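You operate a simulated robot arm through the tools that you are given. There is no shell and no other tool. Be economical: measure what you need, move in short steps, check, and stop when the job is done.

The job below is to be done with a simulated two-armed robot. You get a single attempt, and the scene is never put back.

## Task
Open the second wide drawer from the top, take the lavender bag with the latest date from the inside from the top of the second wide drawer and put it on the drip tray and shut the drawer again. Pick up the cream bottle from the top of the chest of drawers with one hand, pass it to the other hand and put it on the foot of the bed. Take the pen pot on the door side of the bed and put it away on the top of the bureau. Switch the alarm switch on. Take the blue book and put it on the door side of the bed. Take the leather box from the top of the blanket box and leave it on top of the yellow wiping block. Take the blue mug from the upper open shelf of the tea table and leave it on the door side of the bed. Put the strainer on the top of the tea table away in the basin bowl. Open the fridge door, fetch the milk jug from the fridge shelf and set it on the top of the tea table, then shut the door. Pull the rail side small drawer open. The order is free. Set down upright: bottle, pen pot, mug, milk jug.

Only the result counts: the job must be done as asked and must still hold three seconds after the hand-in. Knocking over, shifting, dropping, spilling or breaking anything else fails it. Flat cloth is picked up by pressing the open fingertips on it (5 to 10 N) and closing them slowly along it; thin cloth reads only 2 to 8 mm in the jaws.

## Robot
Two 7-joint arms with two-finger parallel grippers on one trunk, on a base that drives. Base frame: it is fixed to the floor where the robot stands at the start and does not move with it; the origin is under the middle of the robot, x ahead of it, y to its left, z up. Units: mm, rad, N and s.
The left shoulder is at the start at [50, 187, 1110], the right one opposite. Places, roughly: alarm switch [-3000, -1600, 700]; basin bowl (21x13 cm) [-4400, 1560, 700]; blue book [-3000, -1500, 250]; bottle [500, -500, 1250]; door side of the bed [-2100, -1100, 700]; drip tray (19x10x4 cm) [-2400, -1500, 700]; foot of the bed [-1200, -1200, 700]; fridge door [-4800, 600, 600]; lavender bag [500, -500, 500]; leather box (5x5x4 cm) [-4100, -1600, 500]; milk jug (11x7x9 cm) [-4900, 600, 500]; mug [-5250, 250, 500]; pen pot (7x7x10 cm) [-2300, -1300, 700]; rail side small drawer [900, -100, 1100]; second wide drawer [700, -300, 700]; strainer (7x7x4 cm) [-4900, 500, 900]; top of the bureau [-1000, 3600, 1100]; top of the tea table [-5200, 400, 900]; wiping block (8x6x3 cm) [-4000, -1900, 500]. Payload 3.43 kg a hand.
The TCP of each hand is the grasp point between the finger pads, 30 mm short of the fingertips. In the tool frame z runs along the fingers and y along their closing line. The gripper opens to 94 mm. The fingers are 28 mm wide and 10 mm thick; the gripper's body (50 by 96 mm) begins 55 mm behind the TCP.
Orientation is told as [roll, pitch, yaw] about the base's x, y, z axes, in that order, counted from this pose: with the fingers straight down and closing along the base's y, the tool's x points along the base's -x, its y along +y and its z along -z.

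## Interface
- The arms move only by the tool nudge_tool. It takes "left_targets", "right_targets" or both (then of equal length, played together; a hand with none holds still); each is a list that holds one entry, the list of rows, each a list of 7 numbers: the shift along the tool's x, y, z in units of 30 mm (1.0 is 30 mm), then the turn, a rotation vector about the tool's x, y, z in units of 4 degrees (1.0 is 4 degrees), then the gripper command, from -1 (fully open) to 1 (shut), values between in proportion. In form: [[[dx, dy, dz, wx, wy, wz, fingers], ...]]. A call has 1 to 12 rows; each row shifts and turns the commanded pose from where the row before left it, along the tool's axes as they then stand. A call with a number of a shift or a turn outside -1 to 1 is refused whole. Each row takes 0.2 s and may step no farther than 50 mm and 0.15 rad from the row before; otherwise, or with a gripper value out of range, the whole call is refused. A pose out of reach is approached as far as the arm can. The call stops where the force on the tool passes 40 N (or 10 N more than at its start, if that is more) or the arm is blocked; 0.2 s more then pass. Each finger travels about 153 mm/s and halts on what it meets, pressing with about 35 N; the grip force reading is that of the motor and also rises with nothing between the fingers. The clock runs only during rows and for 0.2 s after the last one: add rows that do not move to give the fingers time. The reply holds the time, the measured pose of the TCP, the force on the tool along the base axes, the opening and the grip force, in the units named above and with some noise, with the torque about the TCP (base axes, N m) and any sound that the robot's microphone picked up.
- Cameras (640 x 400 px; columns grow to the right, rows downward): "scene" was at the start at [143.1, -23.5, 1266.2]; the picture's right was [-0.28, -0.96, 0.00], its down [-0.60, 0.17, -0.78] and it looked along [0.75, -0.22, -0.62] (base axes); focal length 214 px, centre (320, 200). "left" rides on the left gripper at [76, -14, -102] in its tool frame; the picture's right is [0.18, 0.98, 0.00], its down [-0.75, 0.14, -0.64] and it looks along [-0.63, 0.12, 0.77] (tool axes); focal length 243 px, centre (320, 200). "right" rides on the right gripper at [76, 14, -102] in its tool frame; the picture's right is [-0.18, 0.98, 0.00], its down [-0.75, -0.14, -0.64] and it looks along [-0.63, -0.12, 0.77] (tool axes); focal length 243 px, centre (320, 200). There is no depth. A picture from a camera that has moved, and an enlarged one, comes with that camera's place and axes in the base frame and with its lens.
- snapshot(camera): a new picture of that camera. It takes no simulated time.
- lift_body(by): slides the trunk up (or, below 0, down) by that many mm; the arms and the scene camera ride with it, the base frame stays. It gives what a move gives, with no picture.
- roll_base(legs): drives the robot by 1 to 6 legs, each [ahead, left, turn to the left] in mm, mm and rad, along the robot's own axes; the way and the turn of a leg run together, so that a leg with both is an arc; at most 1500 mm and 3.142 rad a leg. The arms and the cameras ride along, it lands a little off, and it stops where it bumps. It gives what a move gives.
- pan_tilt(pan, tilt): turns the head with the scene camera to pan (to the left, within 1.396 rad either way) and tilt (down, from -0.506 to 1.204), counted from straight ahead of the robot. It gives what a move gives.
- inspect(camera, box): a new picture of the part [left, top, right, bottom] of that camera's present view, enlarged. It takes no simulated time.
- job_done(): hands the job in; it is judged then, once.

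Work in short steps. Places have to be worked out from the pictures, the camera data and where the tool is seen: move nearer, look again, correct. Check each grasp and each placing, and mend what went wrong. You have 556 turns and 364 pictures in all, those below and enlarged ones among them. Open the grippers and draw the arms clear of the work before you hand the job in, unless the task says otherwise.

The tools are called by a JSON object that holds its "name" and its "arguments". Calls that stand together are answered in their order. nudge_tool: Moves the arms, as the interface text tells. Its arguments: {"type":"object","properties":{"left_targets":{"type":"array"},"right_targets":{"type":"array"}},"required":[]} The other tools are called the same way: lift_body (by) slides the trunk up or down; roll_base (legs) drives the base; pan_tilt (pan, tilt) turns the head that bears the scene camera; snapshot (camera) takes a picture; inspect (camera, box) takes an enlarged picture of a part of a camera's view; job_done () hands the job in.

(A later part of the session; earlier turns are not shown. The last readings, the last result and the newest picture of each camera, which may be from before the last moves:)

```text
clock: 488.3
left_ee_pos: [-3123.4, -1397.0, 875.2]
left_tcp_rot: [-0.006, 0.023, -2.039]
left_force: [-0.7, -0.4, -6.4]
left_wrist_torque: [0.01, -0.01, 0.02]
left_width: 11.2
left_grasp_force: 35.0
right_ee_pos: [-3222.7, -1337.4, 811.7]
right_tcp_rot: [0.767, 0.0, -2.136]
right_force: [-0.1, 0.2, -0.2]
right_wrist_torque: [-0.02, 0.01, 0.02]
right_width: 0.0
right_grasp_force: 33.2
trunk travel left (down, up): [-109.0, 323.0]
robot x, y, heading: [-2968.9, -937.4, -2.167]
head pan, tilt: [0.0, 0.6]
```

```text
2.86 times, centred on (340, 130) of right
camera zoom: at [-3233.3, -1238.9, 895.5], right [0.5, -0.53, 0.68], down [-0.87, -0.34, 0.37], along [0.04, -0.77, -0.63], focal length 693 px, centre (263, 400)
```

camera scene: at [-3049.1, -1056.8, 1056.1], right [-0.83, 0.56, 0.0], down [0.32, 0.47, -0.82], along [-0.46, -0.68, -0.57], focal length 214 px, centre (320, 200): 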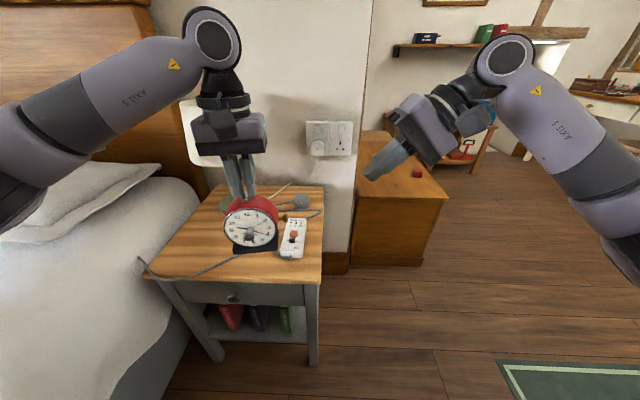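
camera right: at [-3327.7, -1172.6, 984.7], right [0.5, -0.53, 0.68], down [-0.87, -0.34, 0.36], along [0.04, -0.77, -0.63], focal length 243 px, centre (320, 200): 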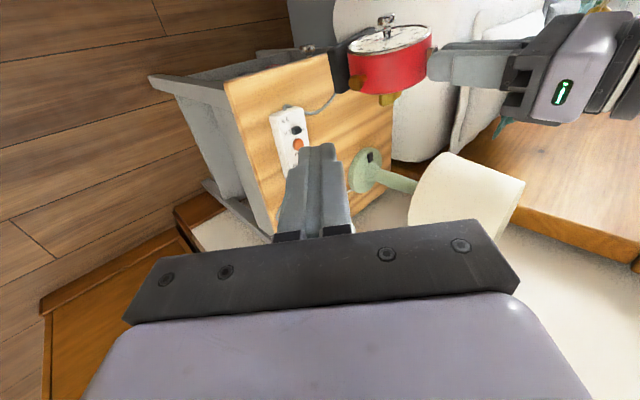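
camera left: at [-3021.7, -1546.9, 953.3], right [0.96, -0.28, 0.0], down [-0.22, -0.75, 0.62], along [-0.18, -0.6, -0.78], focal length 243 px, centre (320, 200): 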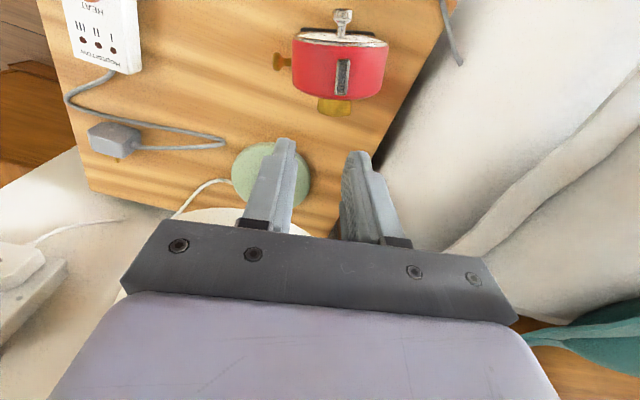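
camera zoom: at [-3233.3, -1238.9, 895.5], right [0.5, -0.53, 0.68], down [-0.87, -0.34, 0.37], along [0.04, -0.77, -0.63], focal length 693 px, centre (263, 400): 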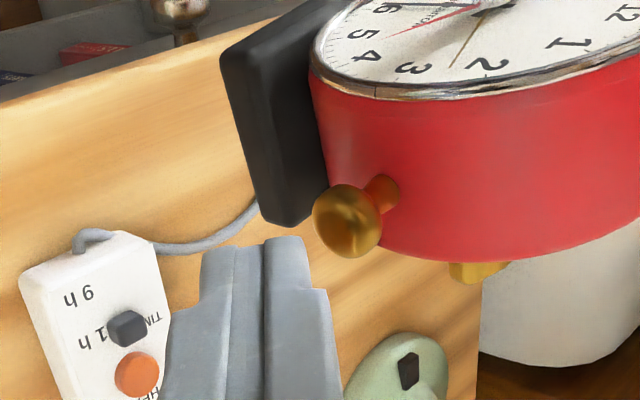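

I align the fist's leading edge with the plunger (cap at about (-3176,-1370,783)) and approach.

{"name": "nudge_tool", "arguments": {"right_targets": [[[-0.17, -0.34, 0.35, 0, 0, 0, 1], [0.02, 0.119, 0.115, 0, 0, 0, 1], [0.02, 0.119, 0.115, 0, 0, 0, 1], [0.02, 0.119, 0.115, 0, 0, 0, 1], [0, 0, 0, 0, 0, 0, 1]]]}}

{"name": "inspect", "arguments": {"camera": "right", "box": [260, 60, 420, 200]}}

{"name": "inspect", "arguments": {"camera": "scene", "box": [230, 180, 330, 260]}}

```text
clock: 489.5
left_ee_pos: [-3122.1, -1396.6, 876.0]
left_tcp_rot: [-0.007, 0.024, -2.041]
left_force: [0.0, 0.6, -5.5]
left_wrist_torque: [0.0, 0.01, 0.0]
left_width: 11.2
left_grasp_force: 34.9
right_ee_pos: [-3210.8, -1349.1, 799.0]
right_tcp_rot: [0.768, -0.002, -2.135]
right_force: [0.9, 0.0, -0.2]
right_wrist_torque: [0.0, -0.02, 0.02]
right_width: 0.3
right_grasp_force: 32.8
trunk travel left (down, up): [-109.0, 323.0]
robot x, y, heading: [-2970.5, -933.5, -2.167]
head pan, tilt: [0.0, 0.6]
```

```text
2.86 times, centred on (340, 130) of right
camera zoom: at [-3221.6, -1250.9, 881.6], right [0.5, -0.53, 0.68], down [-0.87, -0.34, 0.37], along [0.04, -0.77, -0.63], focal length 693 px, centre (263, 400)
```

zoom: 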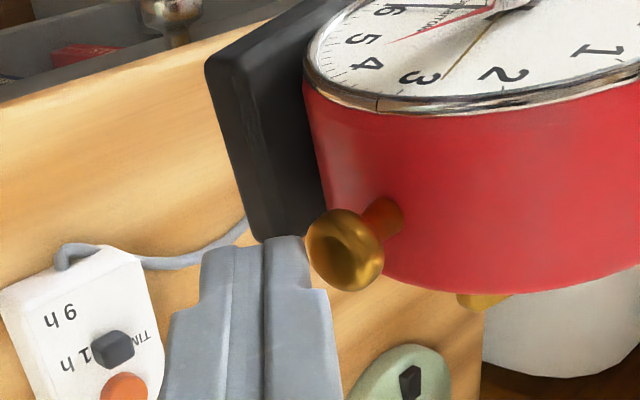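

```text
5.00 times, centred on (280, 220) of scene
camera zoom: at [-3049.0, -1056.8, 1056.1], right [-0.83, 0.56, 0.0], down [0.32, 0.47, -0.82], along [-0.46, -0.68, -0.57], focal length 1072 px, centre (520, 100)
```

zoom: 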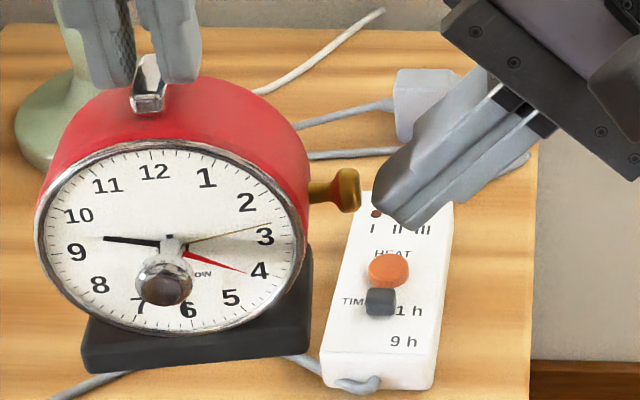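

Close. I push toward the plunger in 4 mm steps, watching force and sound.

{"name": "nudge_tool", "arguments": {"right_targets": [[[0.02, 0.1, 0.095, 0, 0, 0, 1], [0.02, 0.1, 0.095, 0, 0, 0, 1], [0.02, 0.1, 0.095, 0, 0, 0, 1], [0, 0, 0, 0, 0, 0, 1]]]}}

{"name": "nudge_tool", "arguments": {"right_targets": [[[0.02, 0.1, 0.095, 0, 0, 0, 1], [0, 0, 0, 0, 0, 0, 1]]]}}

{"name": "inspect", "arguments": {"camera": "scene", "box": [230, 180, 330, 260]}}

```text
clock: 490.5
left_ee_pos: [-3121.1, -1398.1, 876.8]
left_tcp_rot: [-0.003, 0.022, -2.038]
left_force: [13.7, -6.6, 6.7]
left_wrist_torque: [-0.28, -0.58, -0.1]
left_width: 11.1
left_grasp_force: 34.9
right_ee_pos: [-3201.2, -1353.9, 795.9]
right_tcp_rot: [0.762, 0.002, -2.139]
right_force: [-13.5, 7.1, -13.2]
right_wrist_torque: [0.27, 0.53, 0.08]
right_width: 0.1
right_grasp_force: 32.9
trunk travel left (down, up): [-109.0, 323.0]
robot x, y, heading: [-2971.4, -931.7, -2.17]
head pan, tilt: [0.0, 0.6]
```

```text
clock: 491.1
left_ee_pos: [-3121.8, -1397.5, 876.2]
left_tcp_rot: [0.0, 0.025, -2.037]
left_force: [17.7, -11.6, 14.4]
left_wrist_torque: [-0.55, -0.62, 0.01]
left_width: 11.1
left_grasp_force: 35.4
right_ee_pos: [-3199.0, -1355.9, 793.8]
right_tcp_rot: [0.756, 0.001, -2.134]
right_force: [-18.0, 12.4, -19.9]
right_wrist_torque: [0.42, 0.8, 0.11]
right_width: 0.0
right_grasp_force: 32.6
trunk travel left (down, up): [-109.0, 323.0]
robot x, y, heading: [-2970.3, -934.1, -2.169]
head pan, tilt: [0.0, 0.6]
```

```text
5.00 times, centred on (280, 220) of scene
camera zoom: at [-3049.0, -1056.8, 1056.1], right [-0.83, 0.56, 0.0], down [0.32, 0.47, -0.82], along [-0.46, -0.68, -0.57], focal length 1072 px, centre (520, 100)
```

zoom: 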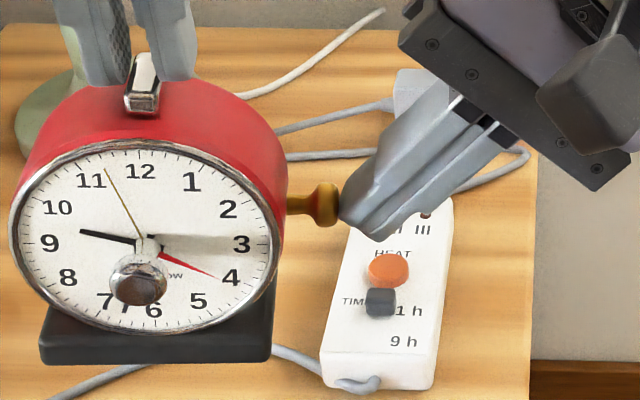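

The plunger doesn't go in (18 N, the clock just swings). I back off and turn the right hand to point left, to grip the cap and try pulling instead.

{"name": "nudge_tool", "arguments": {"right_targets": [[[0, -0.1, -0.6, 0, 0, 0, 1], [0, 0, -1, 0, 0, 0, 0.2], [0, 0, 0, -1, 0, 0, 0.2], [0, 0, 0, -1, 0, 0, 0.2], [0, 0, 0, -1, 0, 0, 0.2], [0, 0, 0, -1, 0, 0, 0.2], [0, 0, 0, -1, 0, 0, 0.2], [0, 0, 0, -1, 0, 0, 0.2], [0, 0, 0, -1, 0, 0, 0.2], [0, 0, 0, -1, 0, 0, 0.2], [0, 0, 0, -1, 0, 0, 0.2], [0, 0, 0, -1, 0, 0, 0.2]]]}}

{"name": "nudge_tool", "arguments": {"right_targets": [[[0, 0, 0, -1, 0, 0, 0.2], [0, 0, 0, -0.5, 0, 0, 0.2], [0, 0, 0, 0, 0, 0, 0.2]]]}}

{"name": "inspect", "arguments": {"camera": "scene", "box": [210, 150, 350, 260]}}

{"name": "snapshot", "arguments": {"camera": "right"}}

```text
clock: 493.7
left_ee_pos: [-3124.3, -1396.4, 874.9]
left_tcp_rot: [-0.006, 0.024, -2.041]
left_force: [-0.3, 0.2, -5.6]
left_wrist_torque: [-0.03, 0.0, -0.01]
left_width: 11.6
left_grasp_force: 34.5
right_ee_pos: [-3225.6, -1337.5, 830.3]
right_tcp_rot: [1.466, -0.002, -2.134]
right_force: [-0.4, 0.3, -1.0]
right_wrist_torque: [-0.02, 0.03, 0.02]
right_width: 37.7
right_grasp_force: 0.0
trunk travel left (down, up): [-109.0, 323.0]
robot x, y, heading: [-2969.1, -930.7, -2.17]
head pan, tilt: [0.0, 0.6]
```

```text
clock: 494.5
left_ee_pos: [-3122.8, -1395.4, 875.4]
left_tcp_rot: [-0.005, 0.025, -2.041]
left_force: [-0.3, -0.1, -5.8]
left_wrist_torque: [-0.03, 0.01, 0.04]
left_width: 11.1
left_grasp_force: 35.1
right_ee_pos: [-3226.6, -1338.4, 830.6]
right_tcp_rot: [1.57, -0.001, -2.133]
right_force: [-0.6, 0.6, 1.1]
right_wrist_torque: [-0.02, 0.01, 0.02]
right_width: 37.8
right_grasp_force: 0.0
trunk travel left (down, up): [-109.0, 323.0]
robot x, y, heading: [-2966.8, -933.1, -2.167]
head pan, tilt: [0.0, 0.6]
```

```text
3.64 times, centred on (280, 205) of scene
camera zoom: at [-3049.1, -1056.8, 1056.1], right [-0.83, 0.56, 0.0], down [0.32, 0.47, -0.82], along [-0.46, -0.68, -0.57], focal length 780 px, centre (466, 182)
```

zoom: 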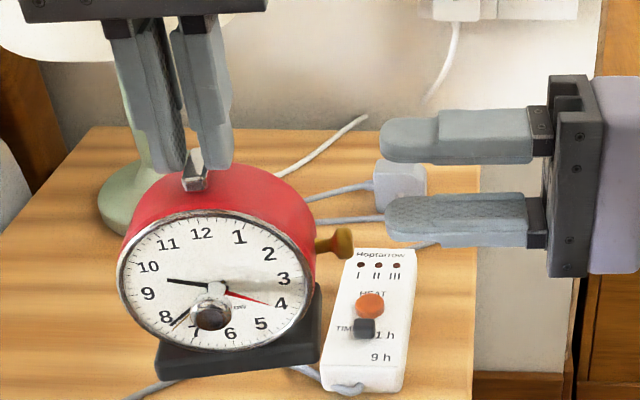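

```text
135 pictures are left
camera right: at [-3272.2, -1216.5, 844.1], right [-0.1, -0.15, 0.98], down [-0.95, -0.29, -0.14], along [0.31, -0.94, -0.12], focal length 243 px, centre (320, 200)
```

right: 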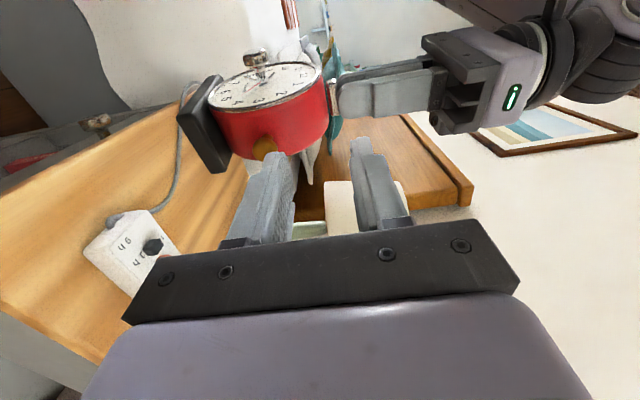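

Good geometry: jaws close vertically, pointing at the plunger. I lower 45 mm and advance 36 mm.

{"name": "nudge_tool", "arguments": {"right_targets": [[[0.07, -0.75, 0, 0, 0, 0, 0.2], [0, -0.74, 0, 0, 0, 0, 0.2], [0, 0, 0.6, 0, 0, 0, 0.2], [0, 0, 0.5, 0, 0, 0, 0.2], [0, 0, 0, 0, 0, 0, 0.2]]]}}

{"name": "inspect", "arguments": {"camera": "scene", "box": [210, 150, 350, 260]}}

{"name": "inspect", "arguments": {"camera": "right", "box": [220, 60, 420, 220]}}

```text
clock: 495.7
left_ee_pos: [-3123.2, -1397.0, 875.2]
left_tcp_rot: [-0.006, 0.026, -2.04]
left_force: [-0.3, -0.5, -6.3]
left_wrist_torque: [-0.01, 0.0, 0.0]
left_width: 11.1
left_grasp_force: 34.3
right_ee_pos: [-3195.7, -1353.1, 785.6]
right_tcp_rot: [1.568, -0.002, -2.134]
right_force: [-0.6, 0.6, 0.0]
right_wrist_torque: [-0.03, 0.05, 0.01]
right_width: 37.6
right_grasp_force: 0.0
trunk travel left (down, up): [-109.0, 323.0]
robot x, y, heading: [-2968.4, -933.6, -2.169]
head pan, tilt: [0.0, 0.6]
```

```text
3.64 times, centred on (280, 205) of scene
camera zoom: at [-3049.0, -1056.8, 1056.1], right [-0.83, 0.56, 0.0], down [0.32, 0.47, -0.82], along [-0.46, -0.68, -0.57], focal length 780 px, centre (466, 182)
```

zoom: 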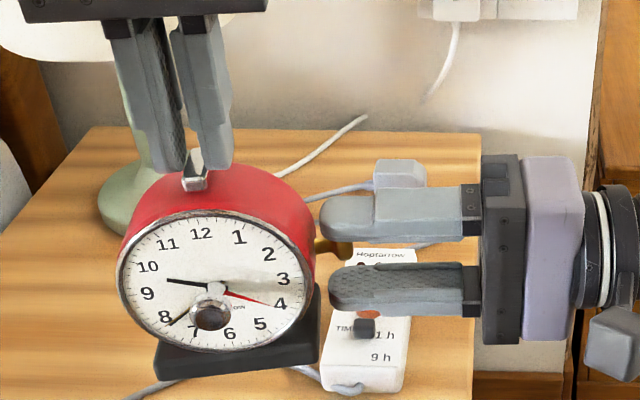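

```text
2.50 times, centred on (320, 140) of right
camera zoom: at [-3241.7, -1231.6, 799.1], right [-0.1, -0.15, 0.98], down [-0.95, -0.29, -0.14], along [0.31, -0.94, -0.12], focal length 606 px, centre (320, 350)
```

zoom: 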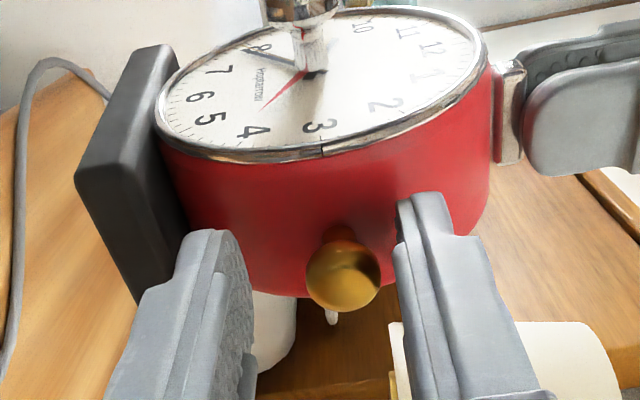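

The cap sits between the jaws. I centre, close on it, and then pull outward 4 mm while the left hand holds the clock.

{"name": "nudge_tool", "arguments": {"right_targets": [[[0, 0.15, 0, 0, 0, 0, 0.2], [0, 0, 0, 0, 0, 0, 0.5], [0, 0, 0, 0, 0, 0, 0.8], [0, 0, 0, 0, 0, 0, 0.8]]]}}

{"name": "nudge_tool", "arguments": {"right_targets": [[[0, 0, -0.13, 0, 0, 0, 0.8], [0, 0, 0, 0, 0, 0, 0.8]]]}}

{"name": "inspect", "arguments": {"camera": "right", "box": [220, 60, 420, 220]}}

```text
clock: 496.7
left_ee_pos: [-3123.6, -1397.1, 876.3]
left_tcp_rot: [-0.005, 0.024, -2.041]
left_force: [-1.3, 1.0, -7.6]
left_wrist_torque: [0.02, 0.0, 0.04]
left_width: 11.4
left_grasp_force: 34.7
right_ee_pos: [-3196.2, -1353.3, 789.2]
right_tcp_rot: [1.57, -0.002, -2.134]
right_force: [0.9, -0.4, 2.7]
right_wrist_torque: [-0.02, -0.05, -0.02]
right_width: 16.5
right_grasp_force: 35.4
trunk travel left (down, up): [-109.0, 323.0]
robot x, y, heading: [-2965.1, -936.1, -2.164]
head pan, tilt: [0.0, 0.6]
```

```text
clock: 497.3
left_ee_pos: [-3124.2, -1395.6, 875.0]
left_tcp_rot: [-0.007, 0.024, -2.046]
left_force: [-12.8, 6.4, -14.2]
left_wrist_torque: [0.2, 0.42, 0.16]
left_width: 11.3
left_grasp_force: 34.9
right_ee_pos: [-3199.3, -1351.8, 790.8]
right_tcp_rot: [1.571, -0.003, -2.134]
right_force: [11.3, -6.6, 7.9]
right_wrist_torque: [-0.05, -0.03, -0.14]
right_width: 16.8
right_grasp_force: 34.8
trunk travel left (down, up): [-109.0, 323.0]
robot x, y, heading: [-2965.4, -940.2, -2.172]
head pan, tilt: [0.0, 0.6]
```

```text
2.50 times, centred on (320, 140) of right
camera zoom: at [-3245.0, -1230.2, 804.2], right [-0.1, -0.15, 0.98], down [-0.94, -0.3, -0.14], along [0.31, -0.94, -0.11], focal length 606 px, centre (320, 350)
```

zoom: 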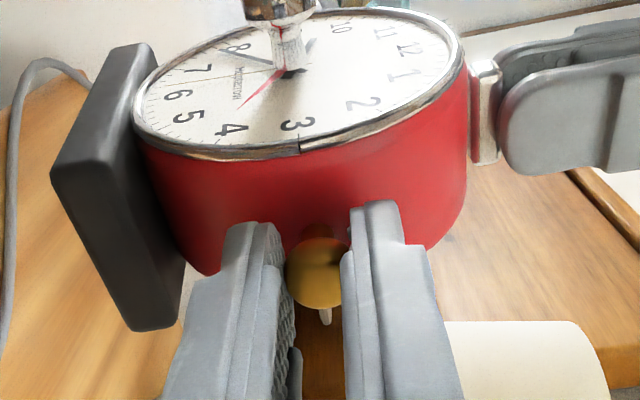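

No extension yet at 11 N. I pull 4 mm more, listening for a click.

{"name": "nudge_tool", "arguments": {"right_targets": [[[0, 0, -0.13, 0, 0, 0, 0.9], [0, 0, 0, 0, 0, 0, 0.9]]]}}

{"name": "inspect", "arguments": {"camera": "scene", "box": [210, 150, 350, 260]}}

```text
clock: 497.9
left_ee_pos: [-3124.2, -1396.2, 874.3]
left_tcp_rot: [-0.009, 0.025, -2.044]
left_force: [-21.1, 10.9, -24.3]
left_wrist_torque: [0.34, 0.6, 0.15]
left_width: 11.8
left_grasp_force: 35.2
right_ee_pos: [-3201.3, -1349.5, 791.1]
right_tcp_rot: [1.576, -0.004, -2.131]
right_force: [20.7, -11.8, 18.1]
right_wrist_torque: [-0.27, -0.32, -0.07]
right_width: 16.8
right_grasp_force: 35.2
trunk travel left (down, up): [-109.0, 323.0]
robot x, y, heading: [-2964.4, -932.1, -2.16]
head pan, tilt: [0.0, 0.6]
```

```text
3.64 times, centred on (280, 205) of scene
camera zoom: at [-3049.1, -1056.8, 1056.1], right [-0.83, 0.56, 0.0], down [0.32, 0.47, -0.82], along [-0.46, -0.68, -0.57], focal length 780 px, centre (466, 182)
```

zoom: 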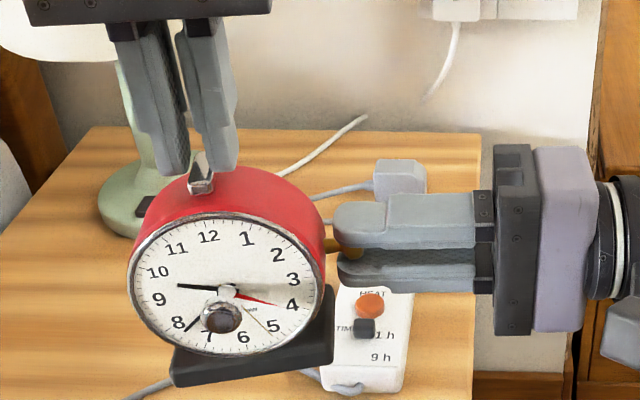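

Rigid in pull too (24 N). I relieve the pull and try turning the brass knob a little, watching the clock's hands.

{"name": "nudge_tool", "arguments": {"right_targets": [[[0, 0, 0.13, 0, 0, 0, 0.9], [0, 0, 0.13, 0, 0, 0, 0.9], [0, 0, 0, 0, 0, 0, 0.9], [0, 0, 0, 0, 0, 1, 0.9], [0, 0, 0, 0, 0, 1, 0.9], [0, 0, 0, 0, 0, 1, 0.9], [0, 0, 0, 0, 0, 1, 0.9], [0, 0, 0, 0, 0, 0, 0.9]]]}}

{"name": "inspect", "arguments": {"camera": "scene", "box": [210, 150, 350, 260]}}

```text
clock: 499.7
left_ee_pos: [-3122.1, -1396.6, 875.8]
left_tcp_rot: [-0.006, 0.025, -2.04]
left_force: [-1.1, 1.1, -5.2]
left_wrist_torque: [0.1, 0.12, 0.22]
left_width: 11.4
left_grasp_force: 35.4
right_ee_pos: [-3197.0, -1353.3, 787.8]
right_tcp_rot: [1.568, 0.279, -2.135]
right_force: [1.3, -1.1, 0.2]
right_wrist_torque: [0.07, 0.13, -0.21]
right_width: 16.7
right_grasp_force: 34.8
trunk travel left (down, up): [-109.0, 323.0]
robot x, y, heading: [-2973.8, -937.0, -2.169]
head pan, tilt: [0.0, 0.6]
```

```text
3.64 times, centred on (280, 205) of scene
camera zoom: at [-3049.0, -1056.8, 1056.1], right [-0.83, 0.56, 0.0], down [0.32, 0.47, -0.82], along [-0.46, -0.68, -0.57], focal length 780 px, centre (466, 182)
```

zoom: 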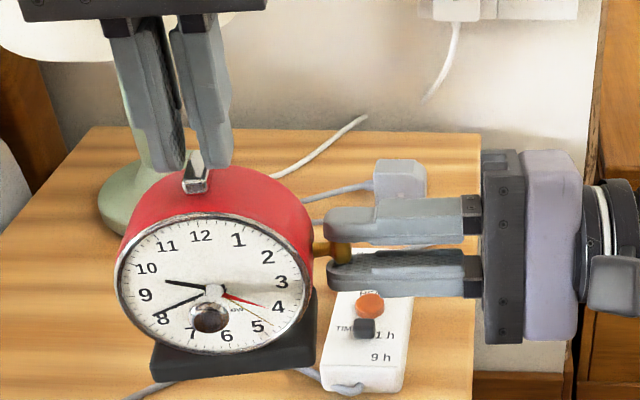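

Turning the brass knob moves the minute hand 1:1 (it now shows ~9:40 instead of 9:30), so it is the time-setting knob. I turn it back ~60° to restore 9:30.

{"name": "nudge_tool", "arguments": {"right_targets": [[[0, 0, 0, 0, 0, -1, 0.9], [0, 0, 0, 0, 0, -1, 0.9], [0, 0, 0, 0, 0, -1, 0.9], [0, 0, 0, 0, 0, -1, 0.9], [0, 0, 0, 0, 0, -1, 0.9], [0, 0, 0, 0, 0, -1, 0.9], [0, 0, 0, 0, 0, -1, 0.9], [0, 0, 0, 0, 0, -1, 0.9], [0, 0, 0, 0, 0, -1, 0.9], [0, 0, 0, 0, 0, 0, 0.9]]]}}

{"name": "inspect", "arguments": {"camera": "scene", "box": [210, 150, 350, 260]}}

```text
clock: 501.9
left_ee_pos: [-3121.7, -1397.6, 877.1]
left_tcp_rot: [-0.004, 0.023, -2.038]
left_force: [8.6, -13.0, 6.9]
left_wrist_torque: [-0.72, -0.08, 0.0]
left_width: 11.4
left_grasp_force: 34.8
right_ee_pos: [-3197.4, -1353.8, 788.2]
right_tcp_rot: [1.568, -0.352, -2.134]
right_force: [-7.6, 11.1, -6.8]
right_wrist_torque: [0.19, 0.3, 0.59]
right_width: 16.8
right_grasp_force: 34.8
trunk travel left (down, up): [-109.0, 323.0]
robot x, y, heading: [-2970.0, -934.0, -2.163]
head pan, tilt: [0.0, 0.6]
```

```text
3.64 times, centred on (280, 205) of scene
camera zoom: at [-3049.0, -1056.8, 1056.1], right [-0.83, 0.56, 0.0], down [0.32, 0.47, -0.82], along [-0.46, -0.68, -0.57], focal length 780 px, centre (466, 182)
```

zoom: 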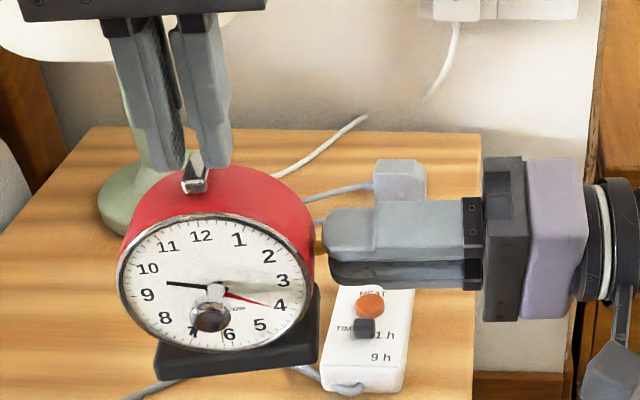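

Minute hand is now near 7. I regrip at neutral wrist angle and turn the remaining ~30°.

{"name": "nudge_tool", "arguments": {"right_targets": [[[0, 0, 0, 0, 0, 0, 0.4], [0, 0, 0, 0, 0, 1, 0.3], [0, 0, 0, 0, 0, 1, 0.3], [0, 0, 0, 0, 0, 1, 0.3], [0, 0, 0, 0, 0, 1, 0.3], [0, 0, 0, 0, 0, 1, 0.3], [0, 0, 0, 0, 0, 1, 0.3], [0, 0, 0, 0, 0, 0, 0.6], [0, 0, 0, 0, 0, 0, 0.9], [0, 0, 0, 0, 0, 0, 0.9]]]}}

{"name": "nudge_tool", "arguments": {"right_targets": [[[0, 0, 0, 0, 0, -1, 0.9], [0, 0, 0, 0, 0, -1, 0.9], [0, 0, 0, 0, 0, -1, 0.9], [0, 0, 0, 0, 0, -1, 0.9], [0, 0, 0, 0, 0, -1, 0.9], [0, 0, 0, 0, 0, -1, 0.9], [0, 0, 0, 0, 0, -1, 0.9], [0, 0, 0, 0, 0, 0, 0.9]]]}}

{"name": "inspect", "arguments": {"camera": "scene", "box": [210, 150, 350, 260]}}

```text
clock: 504.1
left_ee_pos: [-3122.7, -1396.9, 876.1]
left_tcp_rot: [-0.004, 0.023, -2.042]
left_force: [0.5, -1.7, -1.2]
left_wrist_torque: [0.04, 0.05, 0.01]
left_width: 11.4
left_grasp_force: 34.9
right_ee_pos: [-3197.8, -1355.8, 789.1]
right_tcp_rot: [1.57, 0.068, -2.137]
right_force: [-1.2, 1.0, 0.0]
right_wrist_torque: [0.07, 0.16, 0.03]
right_width: 16.9
right_grasp_force: 35.0
trunk travel left (down, up): [-109.0, 323.0]
robot x, y, heading: [-2967.7, -934.0, -2.167]
head pan, tilt: [0.0, 0.6]
```

```text
clock: 505.9
left_ee_pos: [-3122.0, -1397.0, 876.1]
left_tcp_rot: [-0.005, 0.022, -2.039]
left_force: [7.3, -4.3, 4.5]
left_wrist_torque: [-0.11, -0.23, -0.42]
left_width: 11.4
left_grasp_force: 34.9
right_ee_pos: [-3199.1, -1354.1, 789.2]
right_tcp_rot: [1.568, -0.422, -2.137]
right_force: [-7.5, 3.7, -4.9]
right_wrist_torque: [0.2, 0.31, 0.44]
right_width: 17.0
right_grasp_force: 35.0
trunk travel left (down, up): [-109.0, 323.0]
robot x, y, heading: [-2971.8, -937.8, -2.162]
head pan, tilt: [0.0, 0.6]
```

```text
3.64 times, centred on (280, 205) of scene
camera zoom: at [-3049.0, -1056.8, 1056.1], right [-0.83, 0.56, 0.0], down [0.32, 0.47, -0.82], along [-0.46, -0.68, -0.57], focal length 780 px, centre (466, 182)
```

zoom: 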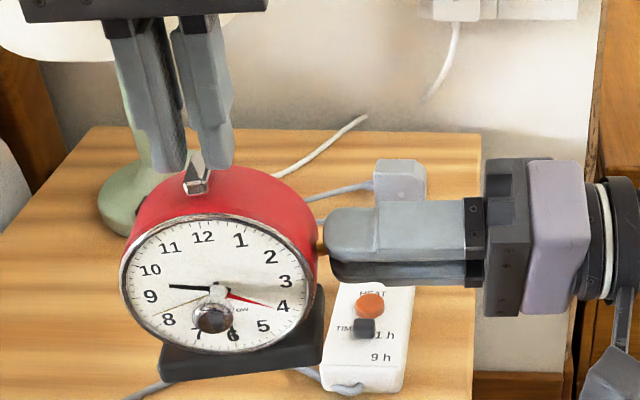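

Restored to ~9:30. I release the knob and withdraw the right hand, then tilt the clock (top toward me) to see its back.

{"name": "nudge_tool", "arguments": {"right_targets": [[[0, 0, 0, 0, 0, 0, 0.4], [0, 0, 0, 0, 0, 0, 0], [0, 0, -1, 0, 0, 0, 0], [0, 0, -1, 0, 0, 1, 0], [0, 0, -1, 0, 0, 1, 0], [0, 0, -1, 0, 0, 1, 0], [0, 0, -1, 0, 0, 1, -1], [0, 0, -1, 0, 0, 1, -1], [0, 0, -1, 0, 0, 1, -1]]]}}

{"name": "nudge_tool", "arguments": {"left_targets": [[[0, 0, -1, 0, -1, 0, 0.95], [0, 0, 0, 0, -1, 0, 0.95], [0, 0, 0, 0, -1, 0, 0.95], [0, 0, 0, 0, -1, 0, 0.95], [0, 0, 0, 0, -1, 0, 0.95], [0, 0, 0, 0, -1, 0, 0.95], [0, 0, 0, 0, -1, 0, 0.95], [0, 0, 0, 0, -1, 0, 0.95], [0, 0, 0, 0, -1, 0, 0.95], [0, 0, 0, 0, -1, 0, 0.95], [0, 0, 0, 0, -1, 0, 0.95], [0, 0, 0, 0, 0, 0, 0.95]]]}}

{"name": "snapshot", "arguments": {"camera": "scene"}}

```text
clock: 507.9
left_ee_pos: [-3122.2, -1396.6, 876.3]
left_tcp_rot: [-0.006, 0.026, -2.041]
left_force: [0.3, -0.8, -5.7]
left_wrist_torque: [-0.01, -0.04, 0.0]
left_width: 11.2
left_grasp_force: 35.0
right_ee_pos: [-3374.7, -1240.5, 787.1]
right_tcp_rot: [1.572, 0.0, -2.135]
right_force: [0.6, -0.7, 0.1]
right_wrist_torque: [-0.05, -0.02, -0.03]
right_width: 93.5
right_grasp_force: 0.0
trunk travel left (down, up): [-109.0, 323.0]
robot x, y, heading: [-2970.7, -938.0, -2.166]
head pan, tilt: [0.0, 0.6]
```

```text
clock: 510.5
left_ee_pos: [-3125.2, -1397.7, 906.1]
left_tcp_rot: [-0.008, -0.745, -2.036]
left_force: [0.4, -0.4, -5.5]
left_wrist_torque: [0.26, -0.18, -0.02]
left_width: 11.2
left_grasp_force: 35.2
right_ee_pos: [-3374.7, -1240.0, 786.5]
right_tcp_rot: [1.571, -0.002, -2.134]
right_force: [0.0, 0.9, -0.5]
right_wrist_torque: [0.0, 0.0, 0.0]
right_width: 94.2
right_grasp_force: 0.0
trunk travel left (down, up): [-109.0, 323.0]
robot x, y, heading: [-2967.4, -933.8, -2.171]
head pan, tilt: [0.0, 0.6]
heard: click
```

```text
127 pictures are left
camera scene: at [-3049.1, -1056.9, 1056.1], right [-0.83, 0.56, 0.0], down [0.32, 0.47, -0.82], along [-0.46, -0.68, -0.57], focal length 214 px, centre (320, 200)
```

scene: 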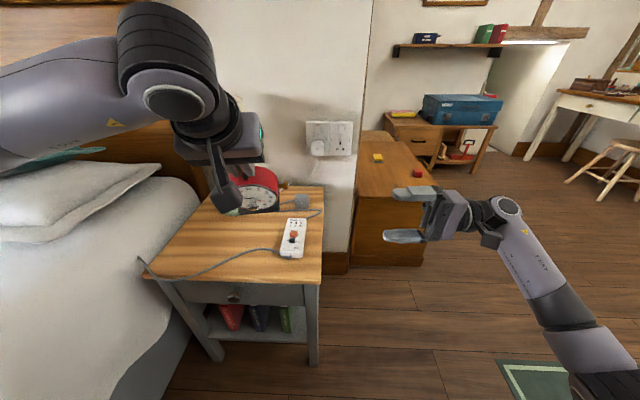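

A click was heard: tilting made the top bar pivot — it is a rocker lever after all. I look at the clock now.

{"name": "inspect", "arguments": {"camera": "scene", "box": [190, 140, 310, 240]}}

{"name": "snapshot", "arguments": {"camera": "left"}}

```text
4.00 times, centred on (250, 190) of scene
camera zoom: at [-3049.1, -1056.9, 1056.1], right [-0.83, 0.56, 0.0], down [0.32, 0.47, -0.82], along [-0.46, -0.68, -0.57], focal length 858 px, centre (600, 240)
```

zoom: 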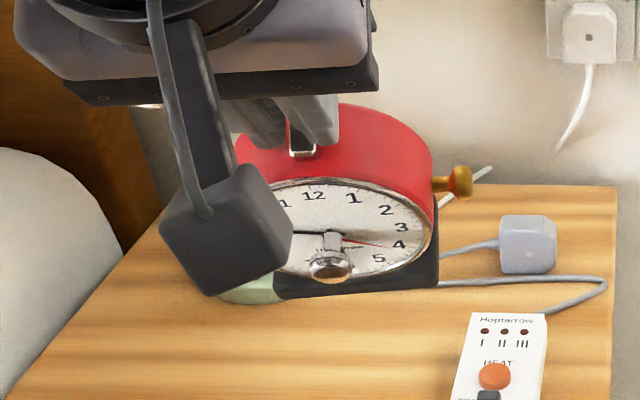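

```text
125 pictures are left
camera left: at [-3081.1, -1278.8, 929.6], right [0.94, -0.32, -0.13], down [0.08, -0.17, 0.98], along [-0.34, -0.93, -0.14], focal length 243 px, centre (320, 200)
```

left: 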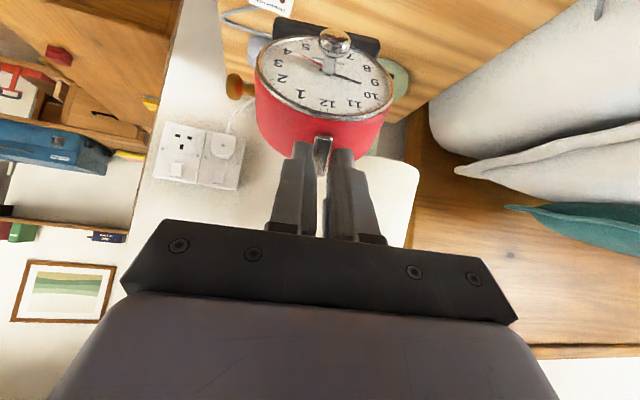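

The lever flipped with a click. I must set the clock down without flipping it back: I rotate the hand back part way (24°) and check how level the clock hangs.

{"name": "nudge_tool", "arguments": {"left_targets": [[[0, 0, 0, 0, 1, 0, 0.95], [0, 0, 0, 0, 1, 0, 0.95], [0, 0, 0, 0, 1, 0, 0.95], [0, 0, 0, 0, 1, 0, 0.95], [0, 0, 0, 0, 1, 0, 0.95], [0, 0, 0, 0, 1, 0, 0.95], [0, 0, 0, 0, 0, 0, 0.95]]]}}

{"name": "inspect", "arguments": {"camera": "scene", "box": [190, 140, 310, 260]}}

{"name": "inspect", "arguments": {"camera": "right", "box": [180, 0, 420, 160]}}

```text
clock: 512.1
left_ee_pos: [-3124.3, -1397.7, 906.7]
left_tcp_rot: [-0.005, -0.326, -2.04]
left_force: [0.1, 0.4, -5.4]
left_wrist_torque: [0.07, -0.06, -0.01]
left_width: 11.3
left_grasp_force: 34.7
right_ee_pos: [-3374.2, -1241.9, 787.9]
right_tcp_rot: [1.572, -0.001, -2.135]
right_force: [-0.6, -0.2, 0.3]
right_wrist_torque: [0.01, -0.01, 0.0]
right_width: 94.0
right_grasp_force: 0.1
trunk travel left (down, up): [-109.0, 323.0]
robot x, y, heading: [-2969.2, -937.2, -2.168]
head pan, tilt: [0.0, 0.6]
```

```text
3.33 times, centred on (250, 200) of scene
camera zoom: at [-3049.1, -1056.9, 1056.1], right [-0.83, 0.56, 0.0], down [0.32, 0.47, -0.82], along [-0.46, -0.68, -0.57], focal length 715 px, centre (553, 200)
```

zoom: 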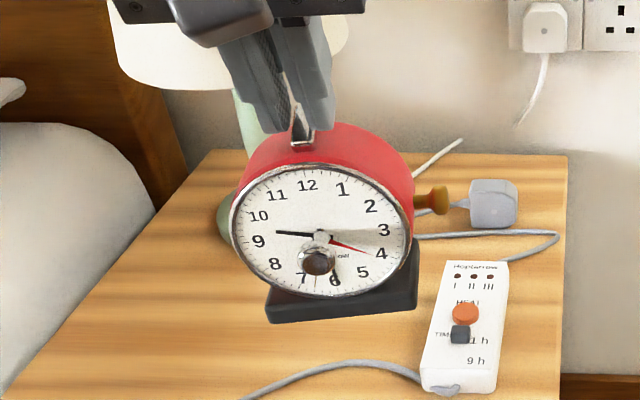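

```text
2.50 times, centred on (300, 80) of right
camera zoom: at [-3420.5, -1119.6, 801.1], right [-0.1, -0.15, 0.98], down [-0.95, -0.29, -0.14], along [0.31, -0.94, -0.12], focal length 606 px, centre (370, 500)
```

zoom: 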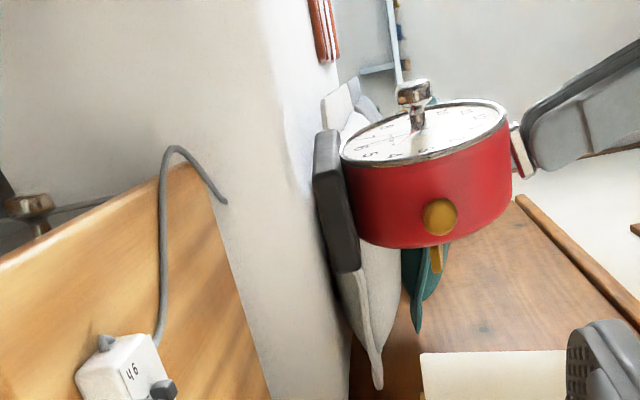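

No second click; the side view shows the clock still leaning ~8° toward me. I rotate 8° more and check again.

{"name": "nudge_tool", "arguments": {"left_targets": [[[0, 0, 0, 0, 1, 0, 0.95], [0, 0, 0, 0, 1, 0, 0.95], [0, 0, 0, 0, 0, 0, 0.95]]]}}

{"name": "inspect", "arguments": {"camera": "right", "box": [260, 0, 420, 110]}}

```text
clock: 512.9
left_ee_pos: [-3125.3, -1397.1, 905.8]
left_tcp_rot: [-0.006, -0.186, -2.041]
left_force: [0.0, 0.1, -6.1]
left_wrist_torque: [0.01, -0.05, -0.03]
left_width: 11.1
left_grasp_force: 35.2
right_ee_pos: [-3374.7, -1240.9, 788.3]
right_tcp_rot: [1.571, -0.001, -2.136]
right_force: [0.1, 0.4, 0.4]
right_wrist_torque: [0.0, 0.01, 0.03]
right_width: 94.2
right_grasp_force: 0.1
trunk travel left (down, up): [-109.0, 323.0]
robot x, y, heading: [-2967.6, -935.6, -2.172]
head pan, tilt: [0.0, 0.6]
```

```text
3.64 times, centred on (340, 55) of right
camera zoom: at [-3420.5, -1119.6, 801.1], right [-0.1, -0.15, 0.98], down [-0.95, -0.29, -0.14], along [0.31, -0.94, -0.12], focal length 882 px, centre (247, 727)
```

zoom: 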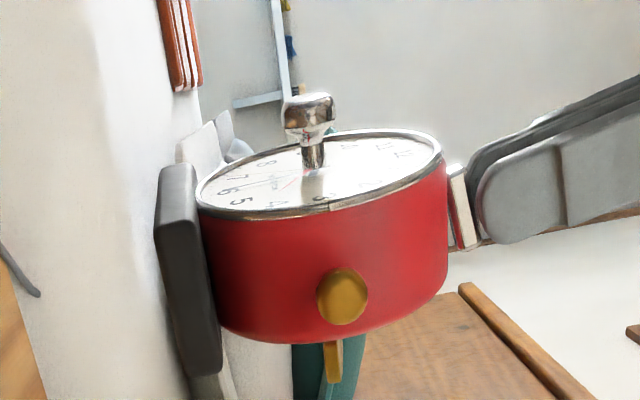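

The lever is clearly tilted to its other position and the clock hangs level. I carry it back to its place: left first, then forward and down.

{"name": "nudge_tool", "arguments": {"left_targets": [[[0, 0.9, 0, 0, 0, 0, 0.95], [0, 0.9, 0, 0, 0, 0, 0.95], [0, 0.9, 0, 0, 0, 0, 0.95], [0, 0.9, 0, 0, 0, 0, 0.95], [0, 0.9, 0, 0, 0, 0, 0.95], [0, 0.9, 0, 0, 0, 0, 0.95], [-0.2, 0.9, 0.4, 0, 0, 0, 0.95], [-0.6, 0, 0.9, 0, 0, 0, 0.95], [-0.6, 0, 0.9, 0, 0, 0, 0.95], [-0.6, 0, 0.9, 0, 0, 0, 0.95], [-0.6, 0, 0.8, 0, 0, 0, 0.95], [0, 0, 0, 0, 0, 0, 0.95]]]}}

{"name": "pan_tilt", "arguments": {"pan": 0.15, "tilt": 0.4}}

{"name": "inspect", "arguments": {"camera": "scene", "box": [180, 195, 280, 305]}}

```text
clock: 515.5
left_ee_pos: [-3000.5, -1571.3, 803.5]
left_tcp_rot: [-0.005, -0.183, -2.041]
left_force: [-0.3, -0.5, -5.3]
left_wrist_torque: [0.05, -0.04, 0.01]
left_width: 11.2
left_grasp_force: 34.7
right_ee_pos: [-3375.2, -1240.4, 787.6]
right_tcp_rot: [1.57, -0.001, -2.134]
right_force: [-0.2, -0.6, 0.5]
right_wrist_torque: [-0.04, -0.01, -0.02]
right_width: 94.2
right_grasp_force: 0.2
trunk travel left (down, up): [-109.0, 323.0]
robot x, y, heading: [-2968.6, -936.7, -2.169]
head pan, tilt: [0.0, 0.6]
heard: click, click, click
```

```text
clock: 516.2
left_ee_pos: [-2999.1, -1571.4, 803.9]
left_tcp_rot: [-0.006, -0.186, -2.039]
left_force: [0.4, -0.2, -5.7]
left_wrist_torque: [0.04, -0.03, -0.02]
left_width: 11.5
left_grasp_force: 35.0
right_ee_pos: [-3374.5, -1239.6, 787.9]
right_tcp_rot: [1.568, -0.002, -2.134]
right_force: [0.3, 0.5, 0.0]
right_wrist_torque: [0.0, 0.01, 0.01]
right_width: 93.9
right_grasp_force: 0.1
trunk travel left (down, up): [-109.0, 323.0]
robot x, y, heading: [-2970.2, -938.0, -2.165]
head pan, tilt: [0.15, 0.4]
heard: click, click, click
```

```text
3.64 times, centred on (230, 250) of scene
camera zoom: at [-3039.3, -1067.4, 1074.2], right [-0.9, 0.43, 0.0], down [0.17, 0.35, -0.92], along [-0.4, -0.83, -0.39], focal length 780 px, centre (647, 18)
```

zoom: 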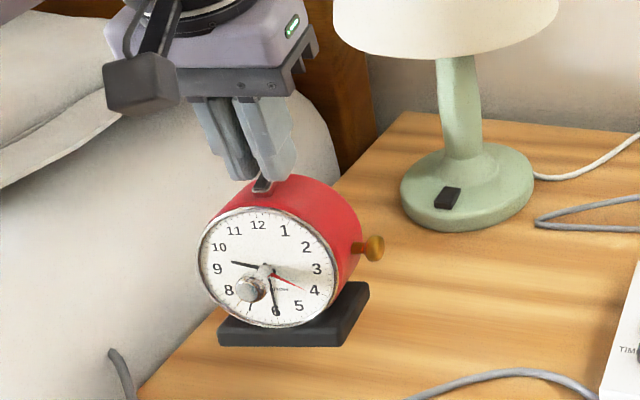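

Several clicks came as it swung, so the lever flips easily while hanging. I set the clock down gently with the hand kept at the lever-raised angle.

{"name": "nudge_tool", "arguments": {"left_targets": [[[-0.4, 0, 0.6, 0, 0, 0, 0.95], [-0.4, 0, 0.6, 0, 0, 0, 0.95], [0, 0, 0.4, 0, 0, 0, 0.95], [0, 0, 0.2, 0, 0, 0, 0.95], [0, 0, 0, 0, 0, 0, 0.95]]]}}

{"name": "inspect", "arguments": {"camera": "scene", "box": [180, 205, 280, 315]}}

```text
clock: 517.4
left_ee_pos: [-3016.3, -1598.4, 754.9]
left_tcp_rot: [-0.006, -0.187, -2.04]
left_force: [-0.3, -0.9, 0.0]
left_wrist_torque: [-0.04, -0.01, -0.02]
left_width: 2.2
left_grasp_force: 0.1
right_ee_pos: [-3374.3, -1239.8, 786.6]
right_tcp_rot: [1.57, -0.001, -2.134]
right_force: [0.1, -0.1, 0.2]
right_wrist_torque: [0.01, -0.02, 0.03]
right_width: 93.9
right_grasp_force: 0.0
trunk travel left (down, up): [-109.0, 323.0]
robot x, y, heading: [-2966.0, -932.5, -2.165]
head pan, tilt: [0.15, 0.4]
```

```text
3.64 times, centred on (230, 260) of scene
camera zoom: at [-3039.3, -1067.0, 1074.4], right [-0.9, 0.43, 0.0], down [0.17, 0.35, -0.92], along [-0.4, -0.83, -0.39], focal length 780 px, centre (647, -18)
```

zoom: 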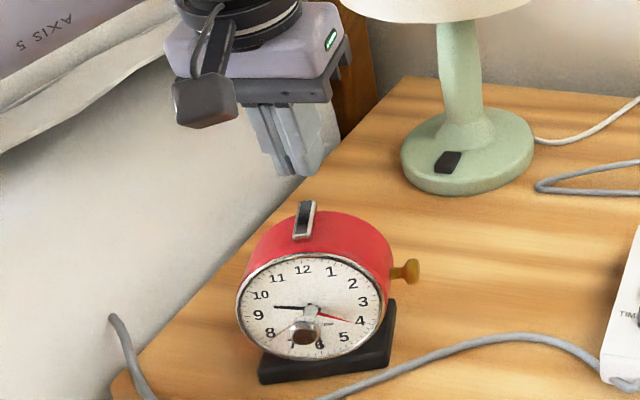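

The bar slipped from the fingers and the clock dropped a little, landing upright about 50 mm nearer to me. I look closely at the lever's state.

{"name": "inspect", "arguments": {"camera": "scene", "box": [205, 245, 255, 285]}}

{"name": "inspect", "arguments": {"camera": "right", "box": [180, 0, 340, 110]}}

```text
10.00 times, centred on (230, 265) of scene
camera zoom: at [-3039.3, -1067.0, 1074.4], right [-0.9, 0.43, 0.0], down [0.17, 0.35, -0.92], along [-0.4, -0.83, -0.39], focal length 2145 px, centre (1220, -450)
```

zoom: 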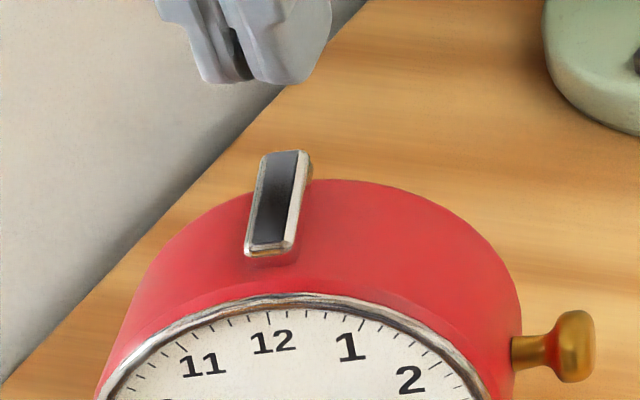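

```text
3.64 times, centred on (260, 55) of right
camera zoom: at [-3420.4, -1119.4, 801.3], right [-0.1, -0.15, 0.98], down [-0.95, -0.29, -0.14], along [0.31, -0.94, -0.12], focal length 882 px, centre (538, 727)
```

zoom: 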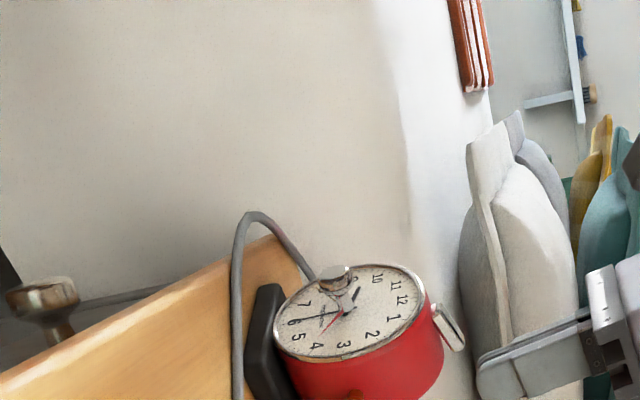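

The lever is now up at its back end (it lay flat before), i.e. switched over. I'll slide the clock back ~50 mm by pushing low on its front. First I take the left fist up, back and pitch it forward.

{"name": "nudge_tool", "arguments": {"left_targets": [[[-0.16, 0, -0.86, 0, 0, 0, 1], [-0.16, 0, -0.86, 0, 0, 0, 1], [-0.16, 0, -0.86, 0, 0, 0, 1], [-0.16, 0, -0.86, 0, 0, 0, 1], [0.94, 0, -0.18, 0, 0, 0, 1], [0.94, 0, -0.18, 0, 0, 0, 1], [0.94, 0, -0.18, 0, 0, 0, 1], [0.94, 0, -0.18, 0, 0, 0, 1], [0.94, 0, -0.18, 0, 0, 0, 1], [0.94, 0, -0.18, 0, 0, 0, 1], [0.94, 0, -0.18, 0, 0, 0, 1]]]}}

{"name": "nudge_tool", "arguments": {"left_targets": [[[0, 0, 0, 0, -1, 0, 1], [0, 0, 0, 0, -1, 0, 1], [0, 0, 0, 0, -1, 0, 1], [0, 0, 0, 0, -1, 0, 1], [0, 0, 0, 0, -1, 0, 1], [0, 0, 0, 0, -1, 0, 1], [0, 0, 0, 0, -1, 0, 1], [0, 0, 0, 0, -1, 0, 1], [0, 0, 0, 0, -1, 0, 1], [0, 0, 0, 0, -1, 0, 1], [0, 0, 0, 0, -1, 0, 1], [0, 0, 0, 0, -0.6, 0, 1]]]}}

{"name": "snapshot", "arguments": {"camera": "left"}}

```text
clock: 519.8
left_ee_pos: [-2923.6, -1421.7, 864.2]
left_tcp_rot: [-0.005, -0.184, -2.038]
left_force: [-0.3, 0.8, 0.1]
left_wrist_torque: [0.01, 0.03, 0.02]
left_width: 0.1
left_grasp_force: 32.9
right_ee_pos: [-3375.0, -1240.6, 787.4]
right_tcp_rot: [1.57, -0.002, -2.134]
right_force: [1.1, 0.9, -0.9]
right_wrist_torque: [0.02, 0.02, 0.0]
right_width: 93.8
right_grasp_force: 0.0
trunk travel left (down, up): [-109.0, 323.0]
robot x, y, heading: [-2971.5, -933.7, -2.169]
head pan, tilt: [0.15, 0.4]
```

```text
clock: 522.4
left_ee_pos: [-2936.7, -1447.0, 875.4]
left_tcp_rot: [-0.009, -0.995, -2.033]
left_force: [-1.3, 0.4, -0.7]
left_wrist_torque: [0.05, -0.03, 0.03]
left_width: 0.0
left_grasp_force: 33.1
left hand out of reach, approached as far as the arm can: row 10, 11, 12
right_ee_pos: [-3375.3, -1240.7, 786.8]
right_tcp_rot: [1.571, -0.001, -2.133]
right_force: [-1.0, 0.3, -0.7]
right_wrist_torque: [0.01, -0.01, 0.0]
right_width: 93.9
right_grasp_force: 0.0
trunk travel left (down, up): [-109.0, 323.0]
robot x, y, heading: [-2970.3, -934.7, -2.172]
head pan, tilt: [0.15, 0.4]
```

```text
117 pictures are left
camera left: at [-2892.0, -1328.0, 867.7], right [0.92, -0.36, -0.16], down [0.19, 0.05, 0.98], along [-0.34, -0.93, 0.11], focal length 243 px, centre (320, 200)
```

left: 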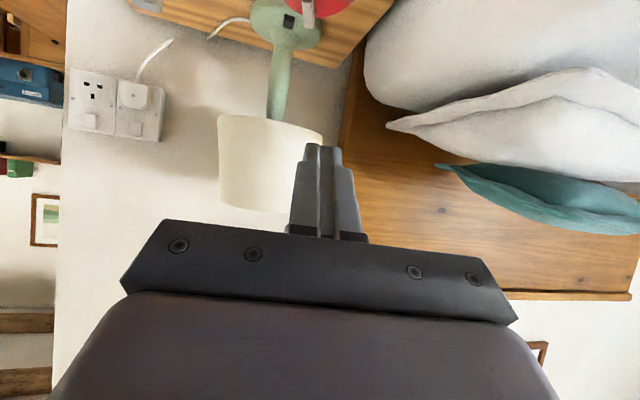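

I back the base 150 mm for comfortable reach, then lower the fist in front of the clock.

{"name": "roll_base", "arguments": {"legs": [[-150, 0, 0]]}}

{"name": "nudge_tool", "arguments": {"left_targets": [[[0.6, -0.3, 0.9, 0, 0, 0, 1], [0.6, -0.3, 0.9, 0, 0, 0, 1], [0.6, -0.3, 0.9, 0, 0, 0, 1], [0.6, -0.3, 0.9, 0, 0, 0, 1], [0.6, -0.3, 0.9, 0, 0, 0, 1], [0, 0, 0, 0, 0, 0, 1]]]}}

{"name": "snapshot", "arguments": {"camera": "left"}}

{"name": "snapshot", "arguments": {"camera": "scene"}}

```text
clock: 523.8
left_ee_pos: [-2852.1, -1325.3, 876.1]
left_tcp_rot: [-0.008, -0.992, -2.03]
left_force: [1.5, 1.2, 0.2]
left_wrist_torque: [-0.03, -0.02, 0.0]
left_width: 0.0
left_grasp_force: 33.1
right_ee_pos: [-3292.0, -1118.8, 787.3]
right_tcp_rot: [1.571, -0.002, -2.136]
right_force: [0.4, -0.1, -0.7]
right_wrist_torque: [0.02, -0.03, -0.02]
right_width: 93.8
right_grasp_force: 0.0
trunk travel left (down, up): [-109.0, 323.0]
robot x, y, heading: [-2886.7, -814.4, -2.165]
head pan, tilt: [0.15, 0.4]
```

```text
clock: 525.2
left_ee_pos: [-2924.0, -1360.0, 724.5]
left_tcp_rot: [-0.008, -0.994, -2.032]
left_force: [0.0, 0.2, 0.4]
left_wrist_torque: [-0.02, 0.03, 0.0]
left_width: 0.0
left_grasp_force: 32.4
right_ee_pos: [-3292.0, -1118.9, 787.0]
right_tcp_rot: [1.572, -0.001, -2.134]
right_force: [0.7, 0.9, -0.3]
right_wrist_torque: [0.01, 0.03, 0.01]
right_width: 93.8
right_grasp_force: 0.0
trunk travel left (down, up): [-109.0, 323.0]
robot x, y, heading: [-2887.8, -814.0, -2.164]
head pan, tilt: [0.15, 0.4]
```

```text
116 pictures are left
camera left: at [-2879.6, -1240.9, 717.4], right [0.92, -0.35, -0.16], down [0.19, 0.05, 0.98], along [-0.34, -0.93, 0.11], focal length 243 px, centre (320, 200)
```

left: 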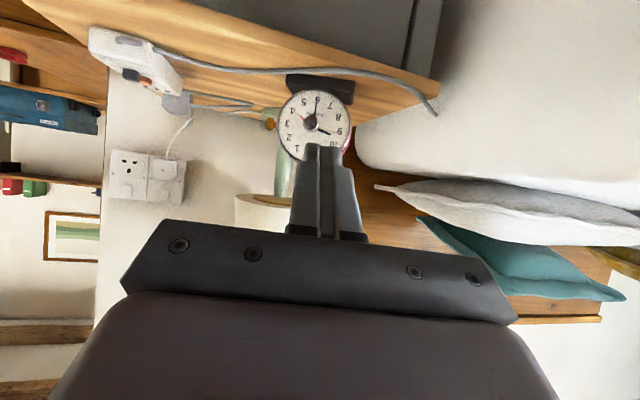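

```text
115 pictures are left
camera scene: at [-2956.0, -944.5, 1074.4], right [-0.9, 0.43, 0.0], down [0.17, 0.35, -0.92], along [-0.4, -0.83, -0.39], focal length 214 px, centre (320, 200)
```

scene: 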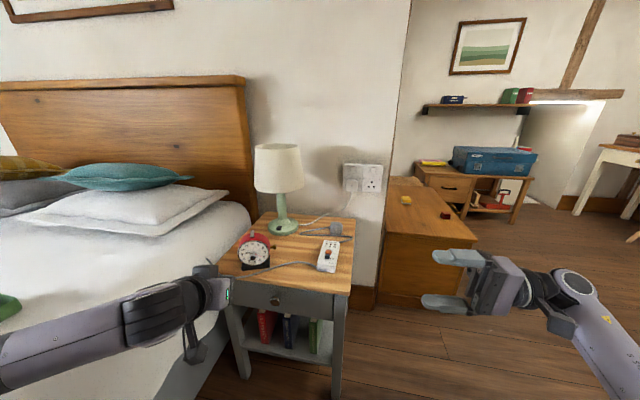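

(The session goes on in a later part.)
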